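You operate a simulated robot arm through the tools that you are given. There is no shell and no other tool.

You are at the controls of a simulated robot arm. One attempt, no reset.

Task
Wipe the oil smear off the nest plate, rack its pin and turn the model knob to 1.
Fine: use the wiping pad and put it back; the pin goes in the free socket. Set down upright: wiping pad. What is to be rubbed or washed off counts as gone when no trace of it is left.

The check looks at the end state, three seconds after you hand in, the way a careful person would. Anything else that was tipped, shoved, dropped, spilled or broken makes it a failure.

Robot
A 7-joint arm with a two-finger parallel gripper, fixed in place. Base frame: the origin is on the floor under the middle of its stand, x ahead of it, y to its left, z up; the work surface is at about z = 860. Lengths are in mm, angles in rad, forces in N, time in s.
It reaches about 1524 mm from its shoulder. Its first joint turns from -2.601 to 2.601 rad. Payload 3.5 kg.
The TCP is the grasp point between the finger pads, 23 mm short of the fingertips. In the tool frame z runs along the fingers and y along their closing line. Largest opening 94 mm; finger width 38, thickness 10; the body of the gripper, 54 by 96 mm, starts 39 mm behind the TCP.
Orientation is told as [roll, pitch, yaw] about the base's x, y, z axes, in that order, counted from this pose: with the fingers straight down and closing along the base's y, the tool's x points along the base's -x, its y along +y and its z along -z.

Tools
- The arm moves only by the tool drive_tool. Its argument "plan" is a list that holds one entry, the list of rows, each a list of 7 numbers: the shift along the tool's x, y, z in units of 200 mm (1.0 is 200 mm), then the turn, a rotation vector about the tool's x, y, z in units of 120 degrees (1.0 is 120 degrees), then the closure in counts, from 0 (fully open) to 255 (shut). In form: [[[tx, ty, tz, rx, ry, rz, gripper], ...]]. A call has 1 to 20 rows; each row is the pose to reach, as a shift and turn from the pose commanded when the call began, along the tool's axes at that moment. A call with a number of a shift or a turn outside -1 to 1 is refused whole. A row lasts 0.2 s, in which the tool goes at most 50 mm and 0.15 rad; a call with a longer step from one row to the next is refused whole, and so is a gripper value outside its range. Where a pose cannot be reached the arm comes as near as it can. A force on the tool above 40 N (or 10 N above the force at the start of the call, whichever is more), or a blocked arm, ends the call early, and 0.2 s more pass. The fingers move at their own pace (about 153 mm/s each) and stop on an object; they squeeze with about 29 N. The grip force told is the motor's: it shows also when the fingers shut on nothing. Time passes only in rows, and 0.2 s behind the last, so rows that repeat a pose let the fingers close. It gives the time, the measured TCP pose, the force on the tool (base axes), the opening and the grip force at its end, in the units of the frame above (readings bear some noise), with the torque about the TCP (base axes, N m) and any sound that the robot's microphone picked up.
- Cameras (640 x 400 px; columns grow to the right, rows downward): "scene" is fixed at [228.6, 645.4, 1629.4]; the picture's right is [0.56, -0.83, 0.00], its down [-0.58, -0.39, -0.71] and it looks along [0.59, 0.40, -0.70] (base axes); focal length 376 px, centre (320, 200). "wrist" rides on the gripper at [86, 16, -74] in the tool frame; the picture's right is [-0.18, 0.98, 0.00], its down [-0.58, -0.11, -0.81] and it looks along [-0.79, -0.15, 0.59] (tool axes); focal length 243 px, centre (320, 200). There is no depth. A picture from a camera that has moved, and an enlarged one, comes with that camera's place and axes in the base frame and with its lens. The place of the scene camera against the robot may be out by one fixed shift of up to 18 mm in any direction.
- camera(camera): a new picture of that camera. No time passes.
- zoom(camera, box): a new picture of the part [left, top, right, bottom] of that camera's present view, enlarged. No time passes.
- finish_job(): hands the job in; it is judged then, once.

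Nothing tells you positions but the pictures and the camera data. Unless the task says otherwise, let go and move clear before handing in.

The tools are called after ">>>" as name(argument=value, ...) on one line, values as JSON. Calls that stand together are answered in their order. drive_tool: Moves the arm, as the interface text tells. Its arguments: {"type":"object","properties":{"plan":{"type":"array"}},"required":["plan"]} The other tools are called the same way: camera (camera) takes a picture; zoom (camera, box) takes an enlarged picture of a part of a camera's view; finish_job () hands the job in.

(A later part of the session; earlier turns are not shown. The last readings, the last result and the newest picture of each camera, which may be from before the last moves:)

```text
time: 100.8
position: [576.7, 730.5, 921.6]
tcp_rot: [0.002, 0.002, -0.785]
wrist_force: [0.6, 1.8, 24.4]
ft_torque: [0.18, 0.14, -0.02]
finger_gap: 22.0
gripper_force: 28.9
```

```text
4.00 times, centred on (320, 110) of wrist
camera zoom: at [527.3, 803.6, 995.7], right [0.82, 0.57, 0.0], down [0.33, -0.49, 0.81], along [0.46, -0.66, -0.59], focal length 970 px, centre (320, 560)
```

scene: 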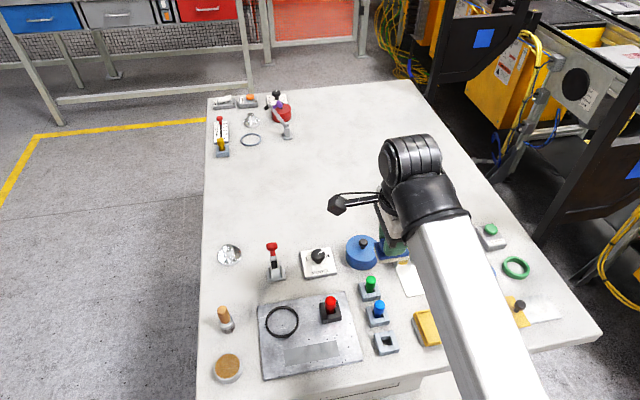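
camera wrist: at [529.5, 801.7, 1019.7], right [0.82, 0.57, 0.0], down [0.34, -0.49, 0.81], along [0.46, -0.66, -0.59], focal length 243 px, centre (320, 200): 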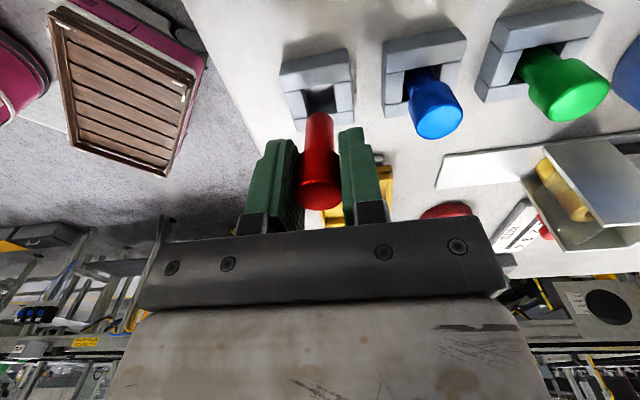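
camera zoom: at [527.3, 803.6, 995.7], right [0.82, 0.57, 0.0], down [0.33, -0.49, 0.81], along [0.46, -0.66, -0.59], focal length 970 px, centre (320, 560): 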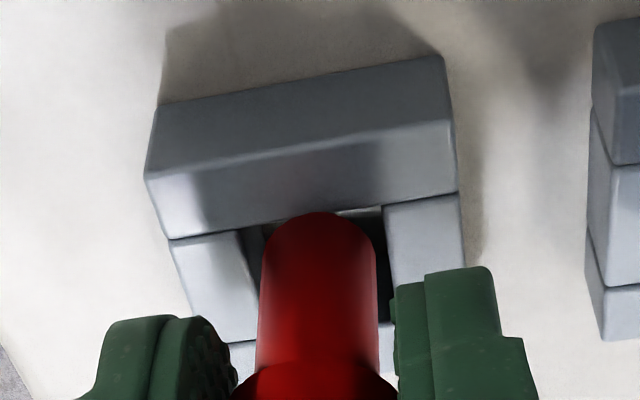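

The pin tip caught the near wall: 24 N, with the torque showing contact about 9 mm toward the camera side. I lift a little, shift 2.8 mm the other way and try again gently.

>>> drive_tool(plan=[[[0, 0, -0.02, 0, 0, 0, 255], [0, 0, -0.04, 0, 0, 0, 255], [-0.014, 0, -0.04, 0, 0, 0, 255], [-0.014, 0, -0.04, 0, 0, 0, 255]]])

>>> zoom(camera="wrist", box=[240, 60, 400, 160])

>>> zoom(camera="wrist", box=[240, 110, 400, 210])

```text
time: 101.8
position: [578.8, 727.8, 928.5]
tcp_rot: [-0.001, 0.002, -0.784]
wrist_force: [-0.3, 0.0, -1.3]
ft_torque: [0.0, -0.01, 0.01]
finger_gap: 21.7
gripper_force: 29.5
```

```text
4.00 times, centred on (320, 110) of wrist
camera zoom: at [529.0, 801.0, 1002.4], right [0.82, 0.57, 0.0], down [0.34, -0.49, 0.81], along [0.46, -0.66, -0.59], focal length 970 px, centre (320, 560)
```

zoom: 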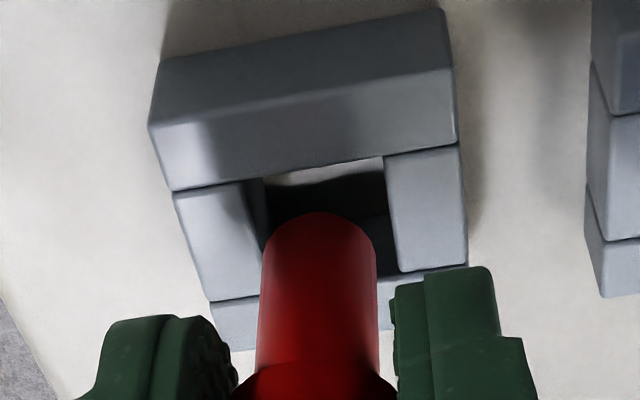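

```text
4.00 times, centred on (320, 160) of wrist
camera zoom: at [529.0, 801.0, 1002.4], right [0.82, 0.57, 0.0], down [0.34, -0.49, 0.81], along [0.46, -0.66, -0.59], focal length 970 px, centre (320, 360)
```

zoom: 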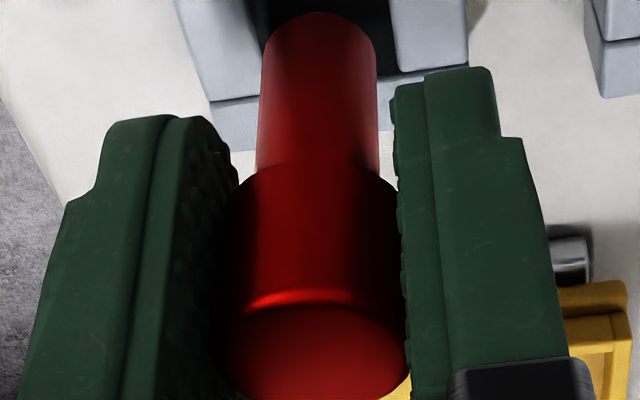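

The hole now measures x −9.1…+10.7 and y −9.5…+10.5 mm about the TCP, so the shaft should clear on all sides. I descend slowly again.

>>> drive_tool(plan=[[[0, 0, 0.02, 0, 0, 0, 255], [0, 0, 0.035, 0, 0, 0, 255], [0, 0, 0.04, 0, 0, 0, 255], [0, 0, 0.045, 0, 0, 0, 255], [0, 0, 0.045, 0, 0, 0, 255]]])

>>> zoom(camera="wrist", box=[240, 60, 400, 160])

```text
time: 103.0
position: [577.7, 728.5, 919.9]
tcp_rot: [-0.001, 0.003, -0.784]
wrist_force: [-0.7, -0.9, -0.4]
ft_torque: [0.01, 0.01, 0.0]
finger_gap: 21.6
gripper_force: 28.8
```

```text
4.00 times, centred on (320, 110) of wrist
camera zoom: at [528.3, 801.1, 994.1], right [0.82, 0.57, 0.0], down [0.34, -0.49, 0.81], along [0.46, -0.66, -0.59], focal length 970 px, centre (320, 560)
```

zoom: 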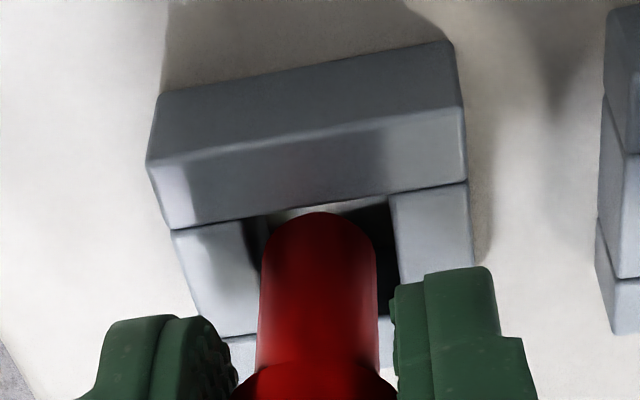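

No force, and the tip is inside the hole. I continue down in small steps until it seats.

>>> drive_tool(plan=[[[0, 0, 0.01, 0, 0, 0, 255], [0, 0, 0.02, 0, 0, 0, 255], [0, 0, 0.03, 0, 0, 0, 255], [0, 0, 0.04, 0, 0, 0, 255], [0, 0, 0.04, 0, 0, 0, 255]]])

```text
time: 104.2
position: [579.8, 726.1, 912.8]
tcp_rot: [0.0, 0.0, -0.785]
wrist_force: [5.6, -5.0, 1.5]
ft_torque: [-0.2, -0.19, -0.02]
finger_gap: 21.8
gripper_force: 28.8
```

The wall is pushing the shaft with about 7.5 N away from the camera side, so I shift 1.2 mm that way to relieve it before going deeper.

>>> drive_tool(plan=[[[-0.003, 0, 0, 0, 0, 0, 255], [-0.006, 0, 0, 0, 0, 0, 255], [-0.006, 0, 0, 0, 0, 0, 255]]])

```text
time: 105.0
position: [578.7, 727.9, 910.8]
tcp_rot: [-0.002, 0.003, -0.784]
wrist_force: [-0.1, -1.1, -0.8]
ft_torque: [-0.02, -0.06, 0.01]
finger_gap: 21.8
gripper_force: 29.3
```

>>> drive_tool(plan=[[[-0.001, 0, 0.01, 0, 0, 0, 255], [-0.002, 0, 0.02, 0, 0, 0, 255], [-0.002, 0, 0.025, 0, 0, 0, 255], [-0.002, 0, 0.025, 0, 0, 0, 255]]])

>>> drive_tool(plan=[[[0, 0, 0.005, 0, 0, 0, 255], [0, 0, 0.005, 0, 0, 0, 255]]])

```text
time: 106.0
position: [581.7, 727.8, 906.7]
tcp_rot: [0.001, 0.003, -0.784]
wrist_force: [-1.1, 0.3, -0.2]
ft_torque: [-0.01, 0.0, -0.01]
finger_gap: 21.7
gripper_force: 28.6
```

```text
time: 106.6
position: [580.6, 726.5, 905.5]
tcp_rot: [-0.001, 0.002, -0.784]
wrist_force: [-1.3, 0.4, 0.2]
ft_torque: [-0.01, 0.02, -0.01]
finger_gap: 21.7
gripper_force: 28.6
```

>>> drive_tool(plan=[[[0, 0, 0.004, 0, 0, 0, 255], [0, 0, 0.004, 0, 0, 0, 255]]])

>>> drive_tool(plan=[[[0, 0, 0.003, 0, 0, 0, 255], [0, 0, 0.003, 0, 0, 0, 255]]])

```text
time: 107.2
position: [580.5, 727.3, 905.5]
tcp_rot: [-0.002, 0.003, -0.782]
wrist_force: [0.3, -0.5, -0.6]
ft_torque: [-0.01, -0.01, -0.04]
finger_gap: 21.7
gripper_force: 28.6
```

```text
time: 107.8
position: [580.1, 727.3, 902.3]
tcp_rot: [-0.002, 0.0, -0.784]
wrist_force: [-1.2, 0.1, 2.4]
ft_torque: [-0.02, 0.04, 0.0]
finger_gap: 22.0
gripper_force: 28.4
```

>>> drive_tool(plan=[[[0, 0, 0.002, 0, 0, 0, 255], [0, 0, 0.002, 0, 0, 0, 255]]])

>>> camera(camera="wrist")

```text
time: 108.4
position: [581.9, 727.2, 903.3]
tcp_rot: [0.0, 0.001, -0.784]
wrist_force: [0.5, 1.6, 5.8]
ft_torque: [0.05, 0.02, 0.0]
finger_gap: 21.7
gripper_force: 28.7
```

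```text
taken
camera wrist: at [530.9, 800.2, 977.8], right [0.82, 0.57, 0.0], down [0.34, -0.49, 0.81], along [0.46, -0.66, -0.59], focal length 243 px, centre (320, 200)
```

wrist: 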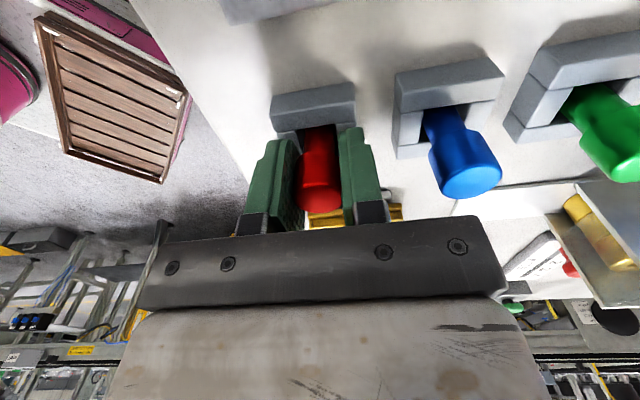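

The pin bottoms out at 6 N and stands in the free socket at the same depth as its neighbour. I release it with a modest opening and rise straight up.

>>> drive_tool(plan=[[[0, 0, -0.001, 0, 0, 0, 190], [0, 0, -0.001, 0, 0, 0, 150], [0, 0, -0.001, 0, 0, 0, 135], [0, 0, -0.001, 0, 0, 0, 135], [0, 0, -0.05, 0, 0, 0, 135], [0, 0, -0.2, 0, 0, 0, 135], [0, 0, -0.4, 0, 0, 0, 135], [0, 0, -0.6, 0, 0, 0, 135], [0, 0, -0.8, 0, 0, 0, 135], [0, 0, -0.95, 0, 0, 0, 135], [0, 0, -0.95, 0, 0, 0, 135]]])

>>> camera(camera="wrist")

>>> zoom(camera="wrist", box=[260, 0, 420, 100])

>>> camera(camera="scene")

```text
time: 110.8
position: [581.8, 723.9, 1089.3]
tcp_rot: [0.0, 0.002, -0.783]
wrist_force: [0.7, -0.3, -0.1]
ft_torque: [-0.02, 0.03, 0.03]
finger_gap: 44.4
gripper_force: 0.2
```

```text
taken
camera wrist: at [531.2, 797.4, 1164.3], right [0.82, 0.57, 0.0], down [0.34, -0.49, 0.81], along [0.46, -0.66, -0.59], focal length 243 px, centre (320, 200)
```

wrist: 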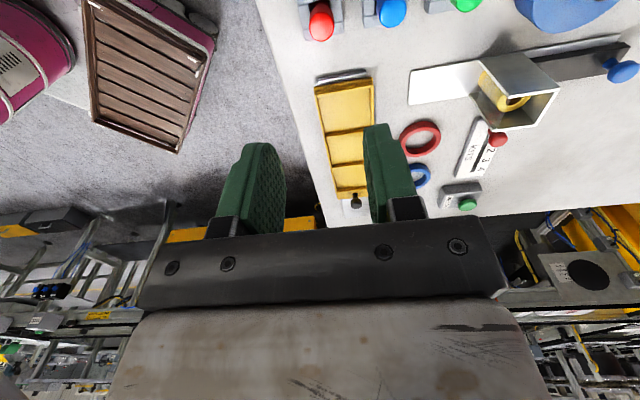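

```text
4.00 times, centred on (340, 50) of wrist
camera zoom: at [531.2, 797.4, 1164.3], right [0.82, 0.57, 0.0], down [0.34, -0.49, 0.81], along [0.46, -0.66, -0.59], focal length 970 px, centre (240, 800)
```

zoom: 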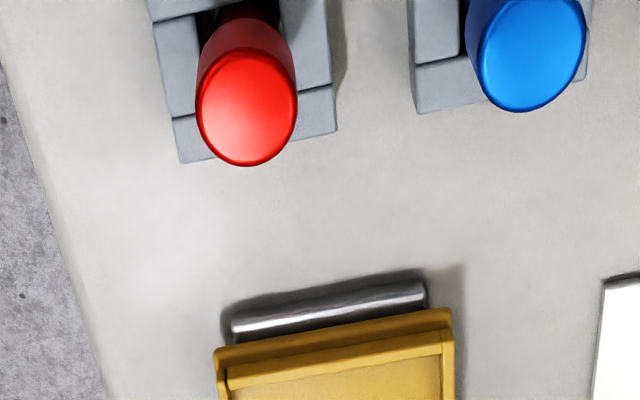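

```text
taken
```

scene: 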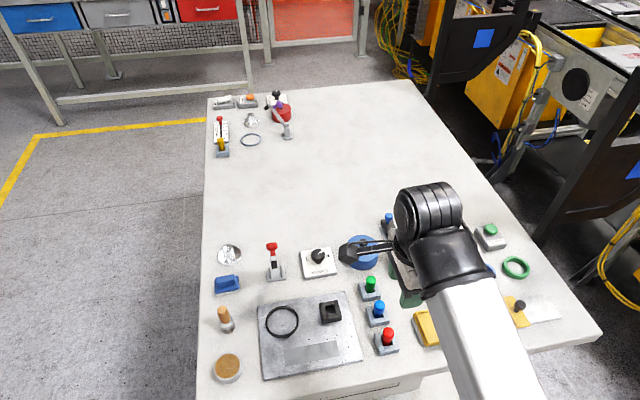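

The red pin stands in the free socket and the pad is in place. Now the model knob: I zoom the scene camera onto it to read its labels and pointer.

>>> zoom(camera="scene", box=[296, 238, 344, 284])

>>> zoom(camera="scene", box=[255, 225, 400, 300])

>>> zoom(camera="scene", box=[340, 270, 440, 370])

```text
8.70 times, centred on (320, 261) of scene
camera zoom: at [228.6, 645.4, 1629.4], right [0.56, -0.83, 0.0], down [-0.58, -0.39, -0.71], along [0.59, 0.4, -0.7], focal length 3266 px, centre (320, -330)
```

zoom: 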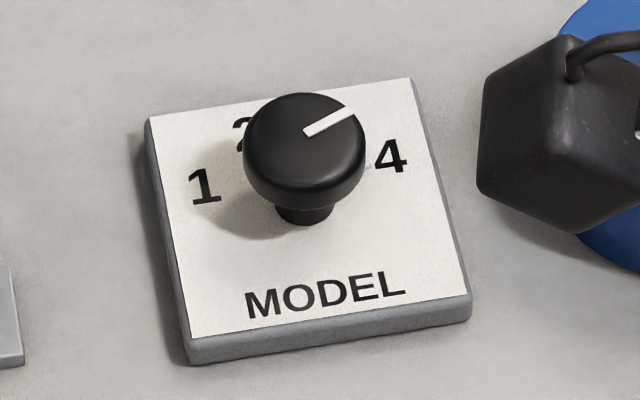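

```text
4.41 times, centred on (328, 262) of scene
camera zoom: at [228.6, 645.4, 1629.4], right [0.56, -0.83, 0.0], down [-0.58, -0.39, -0.71], along [0.59, 0.4, -0.7], focal length 1658 px, centre (287, -76)
```

zoom: 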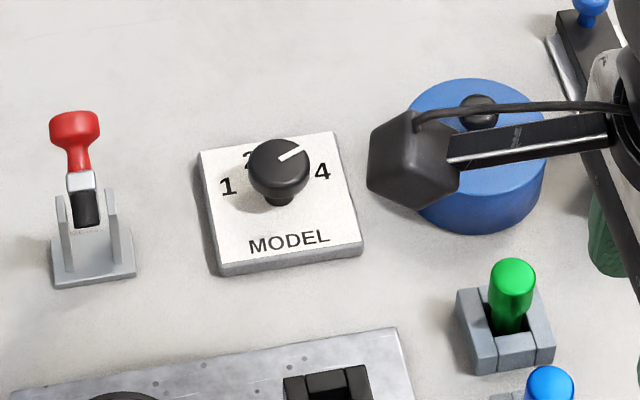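

```text
4.00 times, centred on (390, 320) of scene
camera zoom: at [228.6, 645.4, 1629.4], right [0.56, -0.83, 0.0], down [-0.58, -0.39, -0.71], along [0.59, 0.4, -0.7], focal length 1502 px, centre (40, -280)
```

zoom: 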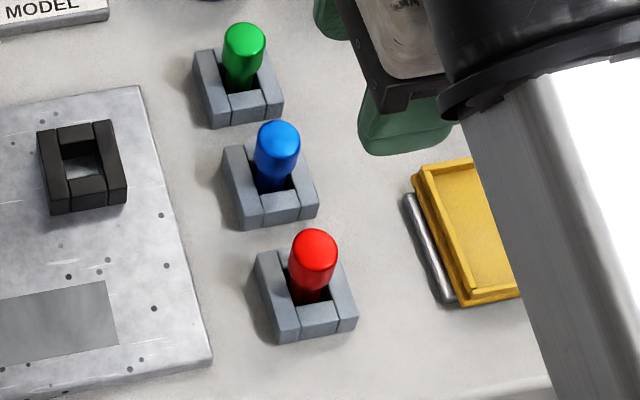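

Pins and pad are fine. The knob's pointer stands at 4 (panel angle about 22°), with labels about 45° apart and 1 at about 157°, so it needs about +135° counter-clockwise. A tall clamp lever stands left of the panel, so I'll keep the camera side pointing away from it, and I first go above the knob at a safe height.

>>> drive_tool(plan=[[[0.06, 0.14, -0.03, 0, 0, 0, 110], [0.13, 0.29, -0.05, 0, 0, 0, 60], [0.2, 0.44, -0.05, 0, 0, 0, 60], [0.27, 0.6, -0.05, 0, 0, 0, 60], [0.34, 0.76, -0.05, 0, 0, 0, 60], [0.42, 0.92, -0.05, 0, 0, 0, 60]]])

>>> drive_tool(plan=[[[0.03, 0.06, 0, 0, 0, 0.03, 60], [0.06, 0.12, 0, 0, 0, 0.09, 60], [0.09, 0.18, 0, 0, 0, 0.155, 60], [0.107, 0.225, 0, 0, 0, 0.22, 60], [0.107, 0.225, 0, 0, 0, 0.285, 60], [0.107, 0.225, 0, 0, 0, 0.35, 60], [0.107, 0.225, 0, 0, 0, 0.415, 60], [0.107, 0.225, 0, 0, 0, 0.48, 60], [0.107, 0.225, 0, 0, 0, 0.545, 60], [0.107, 0.225, 0, 0, 0, 0.61, 60], [0.107, 0.225, 0, 0, 0, 0.675, 60], [0.107, 0.225, 0, 0, 0, 0.74, 60], [0.107, 0.225, 0, 0, 0, 0.793, 60], [0.107, 0.225, 0, 0, 0, 0.793, 60]]])

>>> camera(camera="wrist")

>>> camera(camera="scene")

```text
time: 112.2
position: [653.3, 916.8, 1101.4]
tcp_rot: [0.001, 0.003, -0.785]
wrist_force: [-0.4, -0.6, 0.8]
ft_torque: [0.05, -0.02, 0.02]
finger_gap: 72.0
gripper_force: 0.0
```

```text
time: 115.2
position: [679.2, 954.6, 1103.5]
tcp_rot: [0.002, 0.001, -2.098]
wrist_force: [-0.3, -0.3, -0.5]
ft_torque: [-0.03, 0.02, -0.02]
finger_gap: 72.1
gripper_force: 0.1
out of reach, approached as far as the arm can: row 11, 12, 13, 14
```

```text
taken
camera wrist: at [735.3, 1022.8, 1177.4], right [0.76, -0.65, 0.0], down [-0.39, -0.45, 0.81], along [-0.53, -0.61, -0.59], focal length 243 px, centre (320, 200)
```

wrist: 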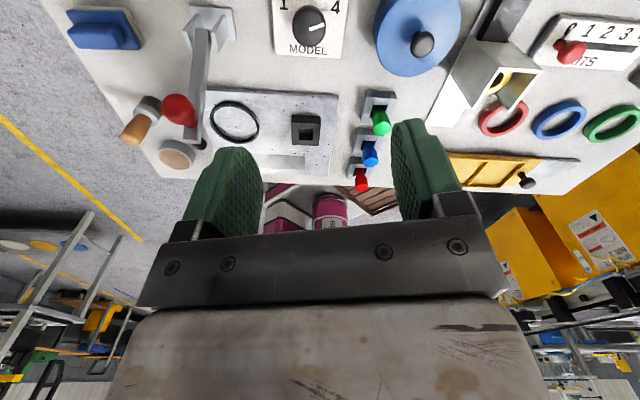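

```text
taken
```

scene: 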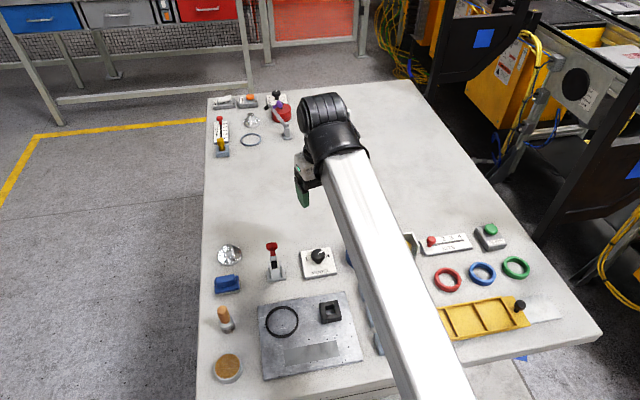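

The yaw limit here is about -120°. The wrist camera now sees the panel well, so I zoom in on the knob for its pointer and position.

>>> zoom(camera="wrist", box=[250, 0, 370, 75])

>>> zoom(camera="wrist", box=[100, 0, 260, 170])

```text
5.33 times, centred on (310, 38) of wrist
camera zoom: at [735.3, 1022.8, 1177.4], right [0.76, -0.65, 0.0], down [-0.39, -0.45, 0.81], along [-0.53, -0.61, -0.59], focal length 1294 px, centre (373, 1067)
```

zoom: 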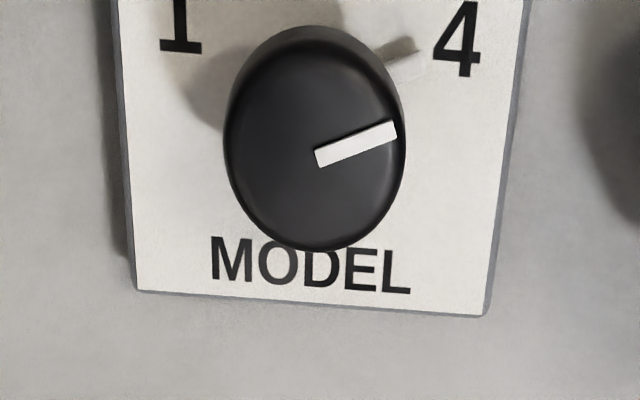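

```text
2.35 times, centred on (180, 85) of wrist
camera zoom: at [735.3, 1022.8, 1177.4], right [0.76, -0.65, 0.0], down [-0.39, -0.45, 0.81], along [-0.53, -0.61, -0.59], focal length 571 px, centre (649, 471)
```

zoom: 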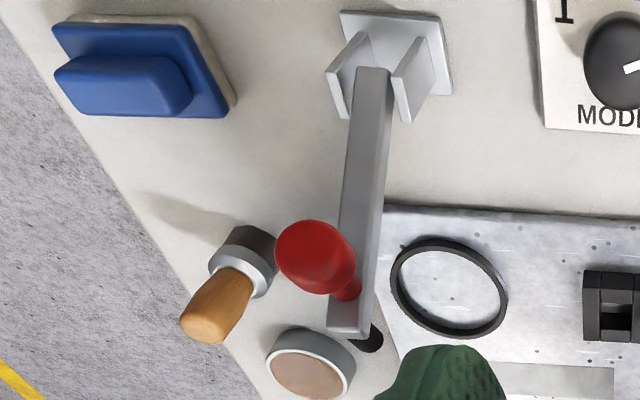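

The knob axis is at about (666, 960), its top at z≈902 and its disc about 33 mm across; the clamp lever leans near (549–584, 986–1025) up to z≈1005. First I bring the yaw back inside its limit and see where the command reference stands.

>>> drive_tool(plan=[[[0, 0, 0, 0, 0, -0.07, 60], [0, 0, 0, 0, 0, -0.12, 60], [0, 0, 0, 0, 0, -0.12, 60]]])

```text
time: 116.0
position: [677.9, 955.4, 1103.0]
tcp_rot: [0.004, -0.003, -1.845]
wrist_force: [0.6, 1.1, -0.5]
ft_torque: [0.01, -0.01, 0.02]
finger_gap: 71.8
gripper_force: 0.0
```

The reference is the pose actually reached, which is good. I move over the knob axis, down to z≈960 and to yaw -115°, then check the alignment.

>>> drive_tool(plan=[[[0, -0.03, 0.1, 0, 0, 0.03, 60], [0, -0.062, 0.25, 0, 0, 0.06, 60], [0, -0.062, 0.42, 0, 0, 0.0774, 60], [0, -0.062, 0.58, 0, 0, 0.0774, 60], [0, -0.062, 0.7, 0, 0, 0.0774, 60], [0, -0.062, 0.717, 0, 0, 0.0774, 60], [0, -0.062, 0.717, 0, 0, 0.0774, 60]]])

>>> camera(camera="wrist")

>>> zoom(camera="wrist", box=[240, 50, 400, 150])

>>> camera(camera="scene")

```text
time: 117.6
position: [665.8, 958.4, 961.5]
tcp_rot: [0.004, -0.001, -2.009]
wrist_force: [0.7, 0.7, -0.5]
ft_torque: [0.0, 0.04, 0.01]
finger_gap: 72.0
gripper_force: 0.0
```

```text
taken
camera wrist: at [716.8, 1030.5, 1034.9], right [0.81, -0.58, 0.0], down [-0.35, -0.48, 0.81], along [-0.47, -0.66, -0.59], focal length 243 px, centre (320, 200)
```

wrist: 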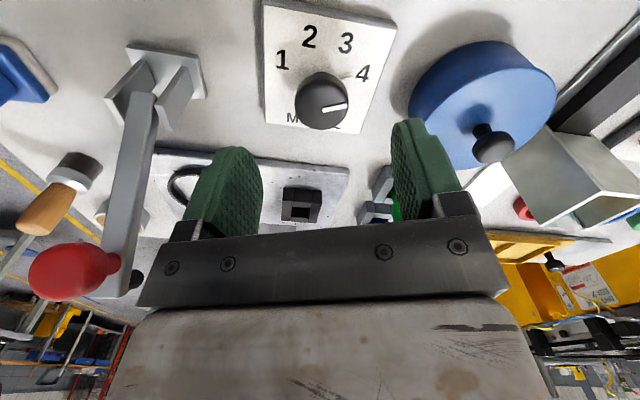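

```text
4.00 times, centred on (320, 100) of wrist
camera zoom: at [716.8, 1030.5, 1034.9], right [0.81, -0.58, 0.0], down [-0.35, -0.48, 0.81], along [-0.47, -0.66, -0.59], focal length 970 px, centre (320, 600)
```

zoom: 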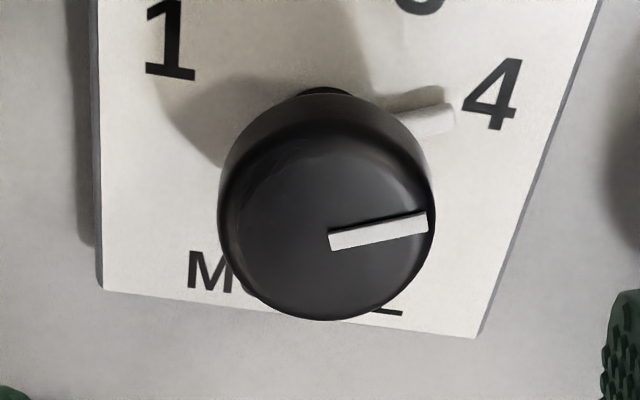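

```text
taken
```

scene: 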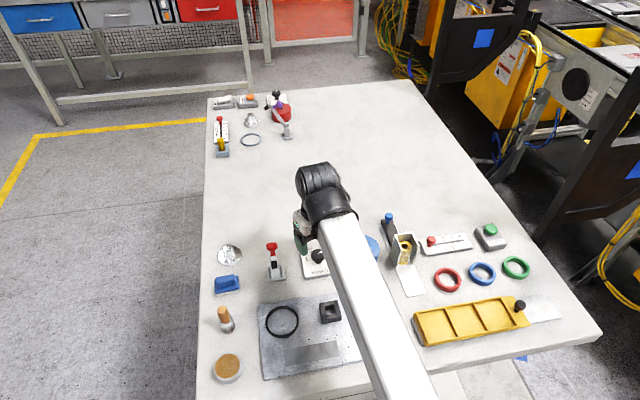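

The labels 1-2-3-4 and the pointer at 4 are now clear, and the knob axis is within about 1 mm of the TCP. I descend to z≈901 and close on the knob.

>>> drive_tool(plan=[[[0.0015, 0.0025, 0.1, 0, 0, 0, 60], [0.0015, 0.0025, 0.2, 0, 0, 0, 60], [0.0015, 0.0025, 0.27, 0, 0, 0, 60], [0.0015, 0.0025, 0.3, 0, 0, 0, 60], [0.0015, 0.0025, 0.3, 0, 0, 0, 60]]])

>>> camera(camera="wrist")

```text
time: 118.8
position: [666.7, 958.7, 900.7]
tcp_rot: [0.003, 0.001, -2.01]
wrist_force: [-0.4, -0.1, 0.5]
ft_torque: [0.0, 0.0, -0.03]
finger_gap: 71.9
gripper_force: 0.0
```

```text
taken
camera wrist: at [716.9, 1030.9, 974.2], right [0.81, -0.58, 0.0], down [-0.35, -0.48, 0.81], along [-0.47, -0.66, -0.59], focal length 243 px, centre (320, 200)
```

wrist: 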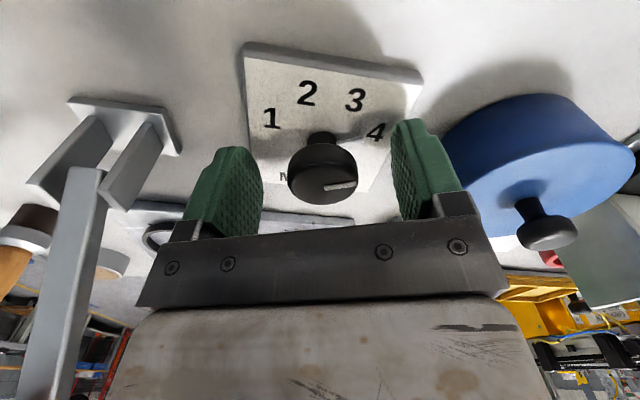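

The knob sits midway between the fingers. I close on it and turn the first ~50° counter-clockwise.

>>> drive_tool(plan=[[[0, 0, 0, 0, 0, 0, 150], [0, 0, 0, 0, 0, 0, 220], [0, 0, 0, 0, 0, 0, 255], [0, 0, 0, 0, 0, 0, 255]]])

```text
time: 119.8
position: [668.1, 959.5, 899.6]
tcp_rot: [0.005, -0.002, -2.008]
wrist_force: [10.5, -4.0, -0.6]
ft_torque: [0.06, -0.1, 0.02]
finger_gap: 33.5
gripper_force: 45.3
```

The knob is gripped at 33.5 mm with about 11 N of side load, so I centre by 0.5 mm and start turning in steps.

>>> drive_tool(plan=[[[0, 0.003, 0, 0, 0, 0, 255], [0, 0.003, 0, 0, 0, 0, 255]]])

>>> drive_tool(plan=[[[0, 0, 0, 0, 0, -0.04, 255], [0, 0, 0, 0, 0, -0.08, 255], [0, 0, 0, 0, 0, -0.125, 255], [0, 0, 0, 0, 0, -0.125, 255]]])

```text
time: 120.4
position: [667.5, 957.4, 899.8]
tcp_rot: [0.004, -0.001, -2.01]
wrist_force: [7.4, -6.5, 1.9]
ft_torque: [0.06, -0.46, -0.03]
finger_gap: 33.7
gripper_force: 45.3
```

```text
time: 121.4
position: [667.9, 958.2, 898.7]
tcp_rot: [0.002, -0.003, -1.747]
wrist_force: [1.4, -8.7, 0.8]
ft_torque: [0.68, -0.19, 0.01]
finger_gap: 33.6
gripper_force: 45.4
```

>>> camera(camera="wrist")

>>> zoom(camera="wrist", box=[240, 80, 400, 220])

```text
taken
camera wrist: at [698.0, 1041.2, 974.0], right [0.94, -0.35, 0.0], down [-0.21, -0.55, 0.81], along [-0.28, -0.76, -0.59], focal length 243 px, centre (320, 200)
```

wrist: 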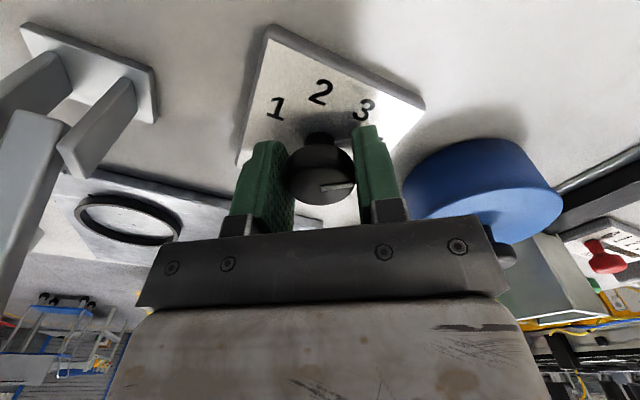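

```text
2.86 times, centred on (320, 150) of wrist
camera zoom: at [698.0, 1041.2, 974.0], right [0.94, -0.35, 0.0], down [-0.21, -0.55, 0.81], along [-0.28, -0.76, -0.59], focal length 693 px, centre (320, 343)
```

zoom: 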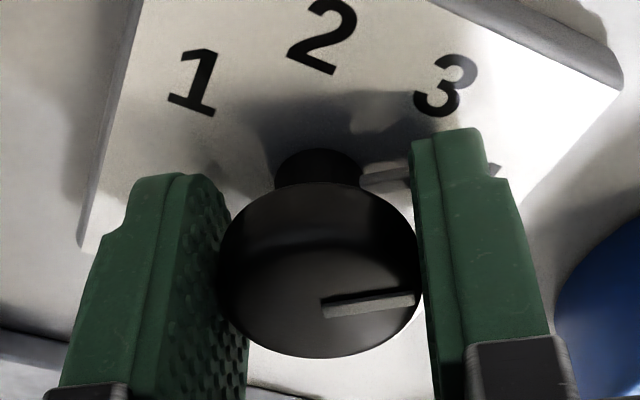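

The pointer keeps its place relative to the fingers, so the knob is turning with the hand. I continue to yaw ≈ -63°, still clear of the lever.

>>> drive_tool(plan=[[[0, 0, 0, 0, 0, -0.05, 255], [0, 0, 0, 0, 0, -0.1, 255], [0, 0, 0, 0, 0, -0.15, 255], [0, 0, 0, 0, 0, -0.15, 255]]])

>>> drive_tool(plan=[[[0, 0, 0, 0, 0, -0.05, 255], [0, 0, 0, 0, 0, -0.1, 255], [0, 0, 0, 0, 0, -0.155, 255], [0, 0, 0, 0, 0, -0.155, 255]]])

>>> camera(camera="wrist")

>>> camera(camera="scene")

```text
time: 122.4
position: [668.0, 957.5, 900.0]
tcp_rot: [0.0, -0.004, -1.431]
wrist_force: [-11.8, -8.9, -0.7]
ft_torque: [0.49, 0.11, 0.0]
finger_gap: 33.4
gripper_force: 44.6
```

```text
time: 123.4
position: [668.1, 959.7, 899.5]
tcp_rot: [0.001, -0.003, -1.106]
wrist_force: [-11.0, -13.6, -2.2]
ft_torque: [0.51, 0.25, -0.01]
finger_gap: 33.3
gripper_force: 44.6
```

```text
taken
camera wrist: at [642.9, 1043.6, 973.8], right [0.96, 0.28, 0.0], down [0.16, -0.57, 0.81], along [0.22, -0.78, -0.59], focal length 243 px, centre (320, 200)
```

wrist: 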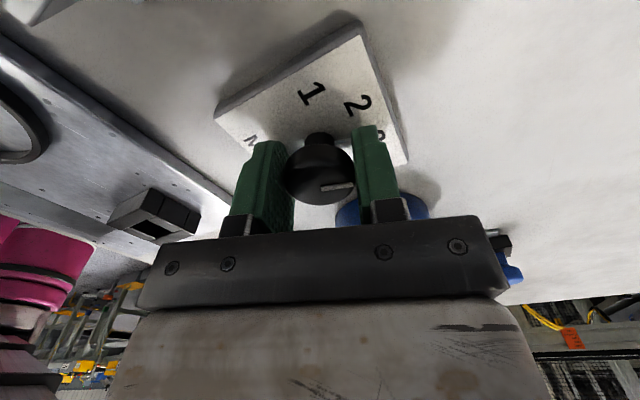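

```text
taken
```

scene: 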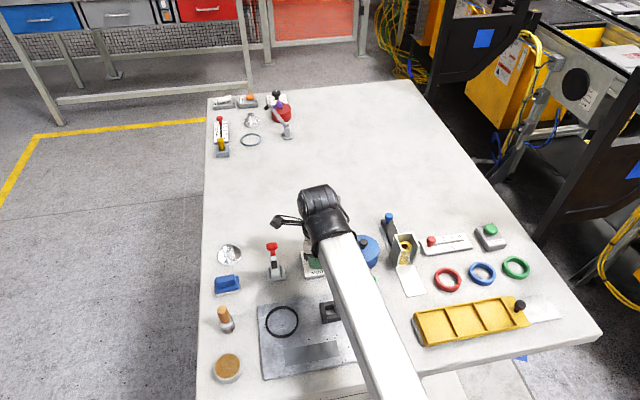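

The pointer is now about at 3 with 85° still to go. I open, swing the open fingers back around the knob to yaw ≈ -117° with a 0.8 mm centring correction, and re-grip.

>>> drive_tool(plan=[[[0, 0, 0, 0, 0, 0, 200], [0, 0, 0, 0, 0, 0, 120], [0, 0, 0, 0, 0, 0, 60], [0, 0, 0, 0, 0, 0, 60], [-0.003, -0.003, 0, 0, 0, 0.055, 60], [-0.003, -0.003, 0, 0, 0, 0.11, 60], [-0.003, -0.003, 0, 0, 0, 0.165, 60], [-0.003, -0.003, 0, 0, 0, 0.22, 60], [-0.003, -0.003, 0, 0, 0, 0.275, 60], [-0.003, -0.003, 0, 0, 0, 0.33, 60], [-0.003, -0.003, 0, 0, 0, 0.385, 60], [-0.003, -0.003, 0, 0, 0, 0.445, 60], [-0.003, -0.003, 0, 0, 0, 0.445, 60]]])

>>> camera(camera="wrist")

```text
time: 126.2
position: [667.2, 958.1, 900.0]
tcp_rot: [0.002, -0.003, -2.041]
wrist_force: [0.3, -0.4, -0.4]
ft_torque: [-0.05, 0.01, 0.01]
finger_gap: 72.0
gripper_force: 0.1
```

```text
taken
camera wrist: at [721.0, 1027.7, 974.0], right [0.79, -0.61, 0.0], down [-0.36, -0.47, 0.81], along [-0.49, -0.64, -0.59], focal length 243 px, centre (320, 200)
```

wrist: 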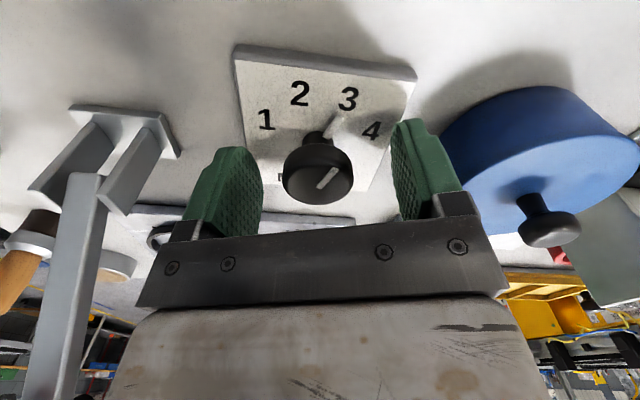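

The knob held its position and now points close to 3, with the small base pointer there too. I zoom to measure it.

>>> zoom(camera="wrist", box=[230, 60, 410, 210])

```text
2.67 times, centred on (320, 135) of wrist
camera zoom: at [721.0, 1027.7, 974.0], right [0.79, -0.61, 0.0], down [-0.36, -0.47, 0.81], along [-0.49, -0.64, -0.59], focal length 647 px, centre (320, 373)
```

zoom: 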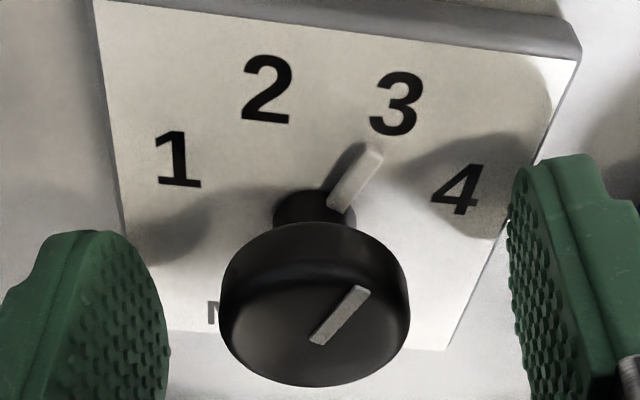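

The pointer reads about 65° on the panel, close to 3, and the knob centre is about (-0.8, -1.2) mm off the TCP. I correct that and grip again.

>>> drive_tool(plan=[[[-0.004, -0.006, 0, 0, 0, 0, 60], [-0.004, -0.006, 0, 0, 0, 0, 60]]])

>>> drive_tool(plan=[[[0, 0, 0, 0, 0, 0, 150], [0, 0, 0, 0, 0, 0, 220], [0, 0, 0, 0, 0, 0, 255], [0, 0, 0, 0, 0, 0, 255]]])

```text
time: 126.8
position: [666.8, 958.3, 899.6]
tcp_rot: [0.005, -0.002, -2.04]
wrist_force: [0.7, 0.3, 0.5]
ft_torque: [0.01, 0.01, -0.02]
finger_gap: 72.2
gripper_force: 0.0
```

```text
time: 127.8
position: [667.6, 956.6, 900.4]
tcp_rot: [0.005, -0.003, -2.041]
wrist_force: [7.8, -3.8, 0.2]
ft_torque: [-0.03, -0.06, -0.01]
finger_gap: 33.4
gripper_force: 44.8
```

>>> drive_tool(plan=[[[0, 0, 0, 0, 0, -0.05, 255], [0, 0, 0, 0, 0, -0.1, 255], [0, 0, 0, 0, 0, -0.15, 255], [0, 0, 0, 0, 0, -0.2, 255], [0, 0, 0, 0, 0, -0.2, 255]]])

>>> drive_tool(plan=[[[0, 0, 0, 0, 0, -0.06, 255], [0, 0, 0, 0, 0, -0.12, 255], [0, 0, 0, 0, 0, -0.18, 255], [0, 0, 0, 0, 0, -0.24, 255], [0, 0, 0, 0, 0, -0.24, 255]]])

>>> camera(camera="wrist")

```text
time: 129.0
position: [667.4, 957.8, 900.7]
tcp_rot: [0.002, -0.002, -1.622]
wrist_force: [15.5, -10.3, 9.6]
ft_torque: [0.92, -0.15, -0.02]
finger_gap: 33.3
gripper_force: 45.3
```

```text
time: 130.2
position: [668.0, 956.5, 901.2]
tcp_rot: [0.005, -0.004, -1.117]
wrist_force: [31.1, -5.6, 5.2]
ft_torque: [1.01, 0.33, -0.08]
finger_gap: 33.1
gripper_force: 44.8
```

```text
taken
camera wrist: at [644.2, 1042.7, 974.0], right [0.96, 0.26, 0.0], down [0.15, -0.57, 0.81], along [0.22, -0.78, -0.59], focal length 243 px, centre (320, 200)
```

wrist: 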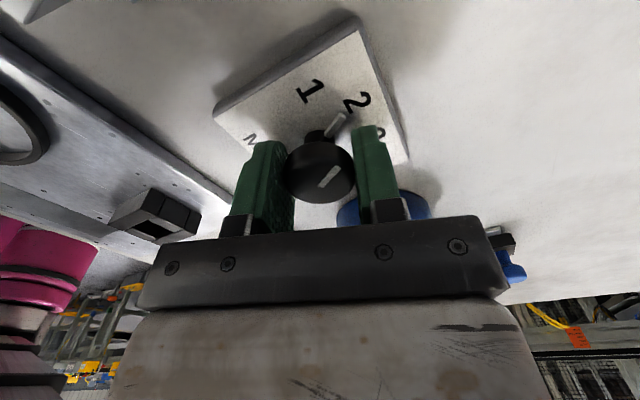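

The indicator is now just past 2, but the side load grew to 31 N, so I release, swing back and re-centre before the last ~40°.

>>> drive_tool(plan=[[[0, 0, 0, 0, 0, 0, 200], [0, 0, 0, 0, 0, 0, 120], [0, 0, 0, 0, 0, 0, 60], [0, 0, 0, 0, 0, 0, 60], [0, 0, 0, 0, 0, 0.055, 60], [0, 0, 0, 0, 0, 0.11, 60], [0, 0, 0, 0, 0, 0.165, 60], [0, 0, 0, 0, 0, 0.22, 60], [0, 0, 0, 0, 0, 0.275, 60], [0, 0, 0, 0, 0, 0.33, 60], [0, 0, 0, 0, 0, 0.37, 60], [0, 0, 0, 0, 0, 0.37, 60]]])

>>> zoom(camera="wrist", box=[230, 60, 410, 210])

>>> camera(camera="wrist")

```text
time: 132.8
position: [666.4, 957.6, 900.7]
tcp_rot: [0.002, -0.001, -1.895]
wrist_force: [-1.3, 0.1, 0.3]
ft_torque: [0.0, -0.01, 0.03]
finger_gap: 71.5
gripper_force: 0.0
```

```text
2.67 times, centred on (320, 135) of wrist
camera zoom: at [708.2, 1035.0, 973.9], right [0.87, -0.49, 0.0], down [-0.29, -0.51, 0.81], along [-0.39, -0.71, -0.59], focal length 647 px, centre (320, 373)
```

zoom: 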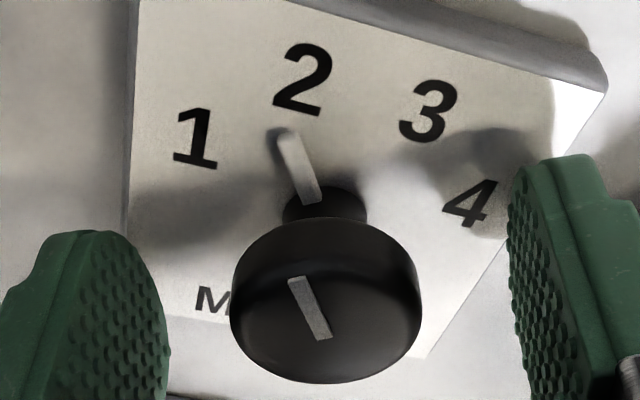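

```text
taken
camera wrist: at [708.2, 1035.0, 973.9], right [0.87, -0.49, 0.0], down [-0.29, -0.51, 0.81], along [-0.39, -0.71, -0.59], focal length 243 px, centre (320, 200)
```

wrist: 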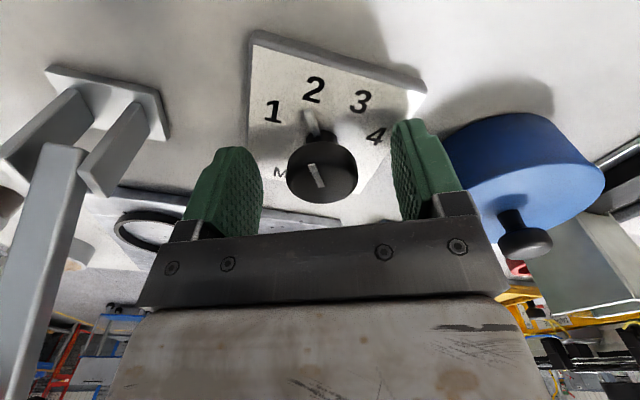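

The pointer is now at about 122° on the panel, past 2, with about 35° left to reach 1. I re-centre slightly, grip and turn the rest.

>>> drive_tool(plan=[[[-0.0025, 0.004, 0, 0, 0, 0, 60], [-0.0025, 0.004, 0, 0, 0, 0, 150], [-0.0025, 0.004, 0, 0, 0, 0, 220], [-0.0025, 0.004, 0, 0, 0, 0, 255], [-0.0025, 0.004, 0, 0, 0, 0, 255]]])

>>> drive_tool(plan=[[[0, 0, 0, 0, 0, -0.05, 255], [0, 0, 0, 0, 0, -0.1, 255], [0, 0, 0, 0, 0, -0.15, 255], [0, 0, 0, 0, 0, -0.15, 255]]])

```text
time: 134.0
position: [667.0, 958.1, 899.4]
tcp_rot: [0.001, -0.003, -1.894]
wrist_force: [3.3, -0.1, 0.0]
ft_torque: [-0.01, -0.02, 0.01]
finger_gap: 33.3
gripper_force: 45.4
```

```text
time: 135.0
position: [668.4, 956.7, 899.9]
tcp_rot: [0.004, -0.002, -1.576]
wrist_force: [8.6, 8.2, 2.8]
ft_torque: [-0.24, -0.21, -0.01]
finger_gap: 33.3
gripper_force: 45.2
```

>>> drive_tool(plan=[[[0, 0, 0, 0, 0, -0.05, 255], [0, 0, 0, 0, 0, -0.1, 255], [0, 0, 0, 0, 0, -0.135, 255], [0, 0, 0, 0, 0, -0.135, 255]]])

>>> camera(camera="wrist")

>>> zoom(camera="wrist", box=[230, 60, 410, 210])

```text
time: 136.0
position: [668.1, 956.3, 899.8]
tcp_rot: [0.004, -0.002, -1.296]
wrist_force: [17.7, 11.9, 11.0]
ft_torque: [0.76, 0.19, -0.37]
finger_gap: 33.3
gripper_force: 45.2
```

```text
taken
camera wrist: at [659.5, 1045.0, 974.1], right [1.0, 0.09, 0.0], down [0.05, -0.59, 0.81], along [0.07, -0.8, -0.59], focal length 243 px, centre (320, 200)
```

wrist: 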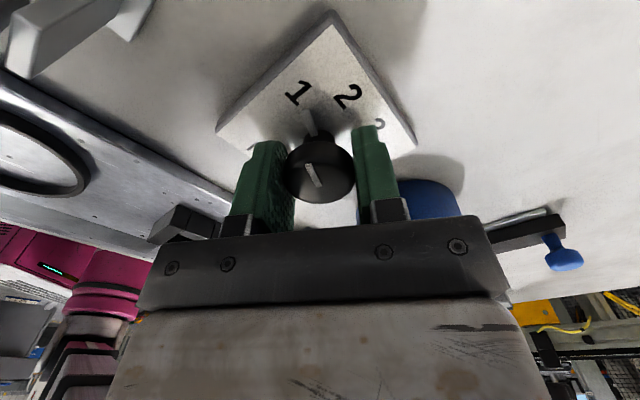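

```text
2.67 times, centred on (320, 135) of wrist
camera zoom: at [659.5, 1045.0, 974.1], right [1.0, 0.09, 0.0], down [0.05, -0.59, 0.81], along [0.07, -0.8, -0.59], focal length 647 px, centre (320, 373)
```

zoom: 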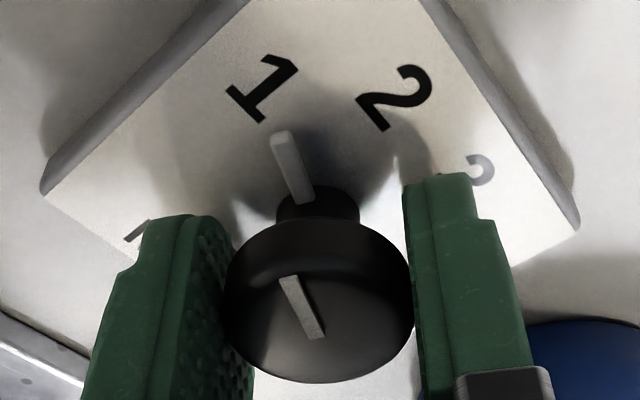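

A torque of 0.37 Nm now resists further turning, so the knob appears to be at its end stop, with the indicator at 1. I release, rise straight up and verify from above.

>>> drive_tool(plan=[[[0, 0, 0, 0, 0, 0, 200], [0, 0, 0, 0, 0, 0, 120], [0, 0, 0, 0, 0, 0, 60], [0, 0, 0, 0, 0, 0, 60], [0, 0, -0.1, 0, 0, 0, 60], [0, 0, -0.3, 0, 0, 0, 60], [0, 0, -0.5, 0, 0, 0, 60], [0, 0, -0.7, 0, 0, 0, 60], [0, 0, -0.9, 0, 0, 0, 60], [0, 0, -0.9, 0, 0, 0, 60]]])

>>> camera(camera="wrist")

>>> zoom(camera="wrist", box=[240, 0, 400, 100])

>>> zoom(camera="scene", box=[296, 238, 344, 284])

```text
time: 138.2
position: [666.7, 955.2, 1081.6]
tcp_rot: [0.003, -0.002, -1.296]
wrist_force: [0.5, -0.9, -0.8]
ft_torque: [-0.04, 0.03, 0.01]
finger_gap: 71.7
gripper_force: 0.0
```

```text
taken
camera wrist: at [658.3, 1043.4, 1155.6], right [1.0, 0.09, 0.0], down [0.05, -0.59, 0.81], along [0.07, -0.8, -0.59], focal length 243 px, centre (320, 200)
```

wrist: 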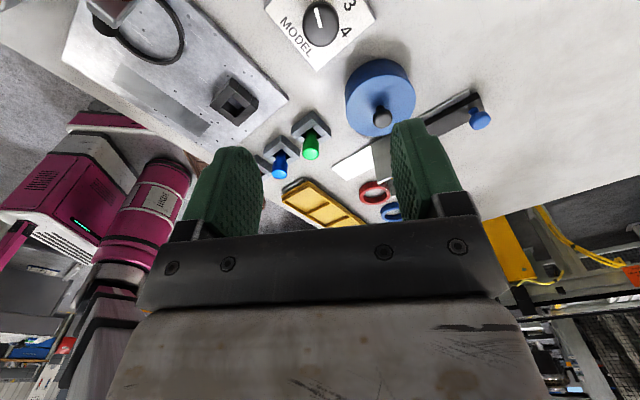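

```text
4.00 times, centred on (320, 50) of wrist
camera zoom: at [658.3, 1043.4, 1155.6], right [1.0, 0.09, 0.0], down [0.05, -0.59, 0.81], along [0.07, -0.8, -0.59], focal length 970 px, centre (320, 800)
```

zoom: 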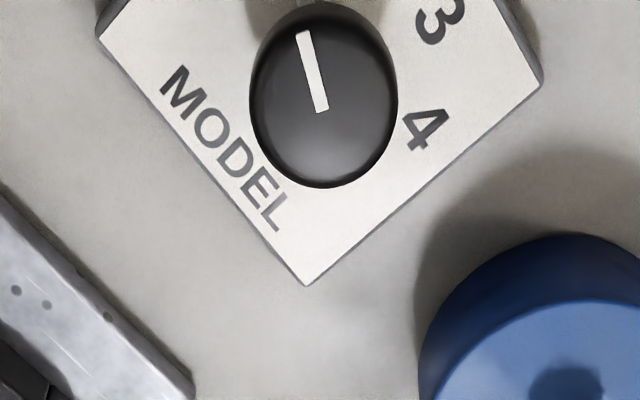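

```text
8.70 times, centred on (320, 261) of scene
camera zoom: at [228.6, 645.4, 1629.4], right [0.56, -0.83, 0.0], down [-0.58, -0.39, -0.71], along [0.59, 0.4, -0.7], focal length 3266 px, centre (320, -330)
```

zoom: 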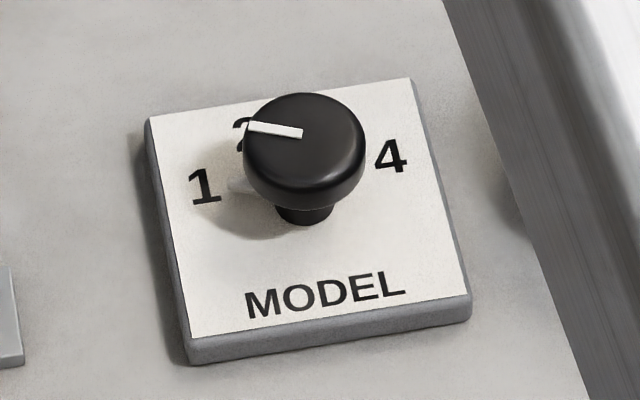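

The pointer now reads 157.6° on the panel, and it has turned 135° from 4, so it is exactly at 1. I move the arm clear to the right and inspect the whole bench.

>>> drive_tool(plan=[[[0, 0, -0.1, 0, 0, 0, 60], [-0.05, 0.01, -0.3, 0, 0, 0, 60], [-0.2, 0.04, -0.45, 0, 0, 0, 60], [-0.37, 0.08, -0.49, 0, 0, 0, 60], [-0.54, 0.12, -0.49, 0, 0, 0, 60], [-0.71, 0.16, -0.49, 0, 0, 0, 60], [-0.877, 0.2, -0.49, 0, 0, 0, 60], [-0.877, 0.2, -0.49, 0, 0, 0, 60]]])

>>> camera(camera="scene")

>>> zoom(camera="scene", box=[200, 230, 360, 330])

>>> zoom(camera="scene", box=[200, 300, 360, 400])

>>> zoom(camera="scene", box=[340, 270, 500, 370])

```text
time: 140.0
position: [753.8, 799.5, 1178.6]
tcp_rot: [0.002, -0.004, -1.297]
wrist_force: [0.6, 0.0, 0.8]
ft_torque: [0.0, 0.01, 0.02]
finger_gap: 72.2
gripper_force: 0.1
```

```text
taken
```

scene: 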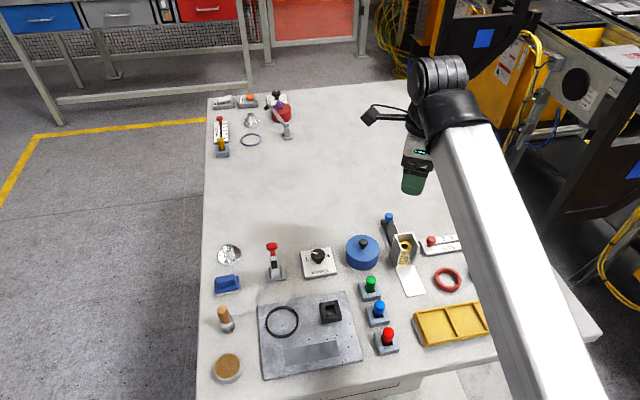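

```text
4.00 times, centred on (280, 280) of scene
camera zoom: at [228.6, 645.4, 1629.4], right [0.56, -0.83, 0.0], down [-0.58, -0.39, -0.71], along [0.59, 0.4, -0.7], focal length 1502 px, centre (480, -120)
```

zoom: 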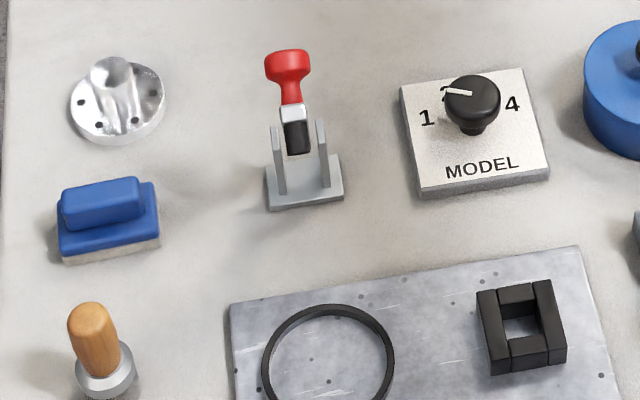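

```text
4.00 times, centred on (280, 350) of scene
camera zoom: at [228.6, 645.4, 1629.4], right [0.56, -0.83, 0.0], down [-0.58, -0.39, -0.71], along [0.59, 0.4, -0.7], focal length 1502 px, centre (480, -400)
```

zoom: 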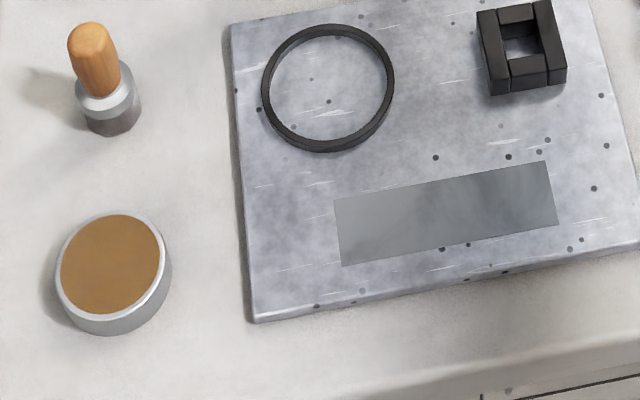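

```text
4.00 times, centred on (420, 320) of scene
camera zoom: at [228.6, 645.4, 1629.4], right [0.56, -0.83, 0.0], down [-0.58, -0.39, -0.71], along [0.59, 0.4, -0.7], focal length 1502 px, centre (-80, -280)
```

zoom: 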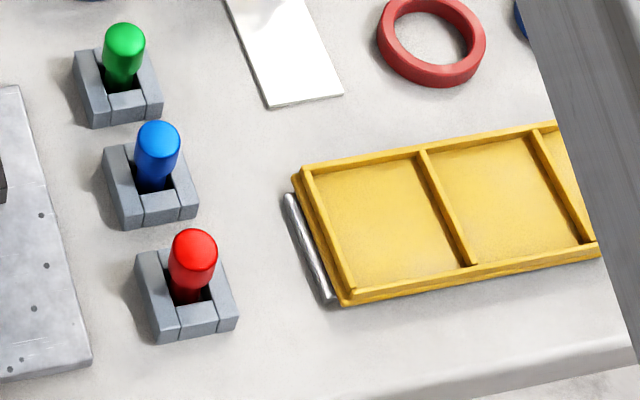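

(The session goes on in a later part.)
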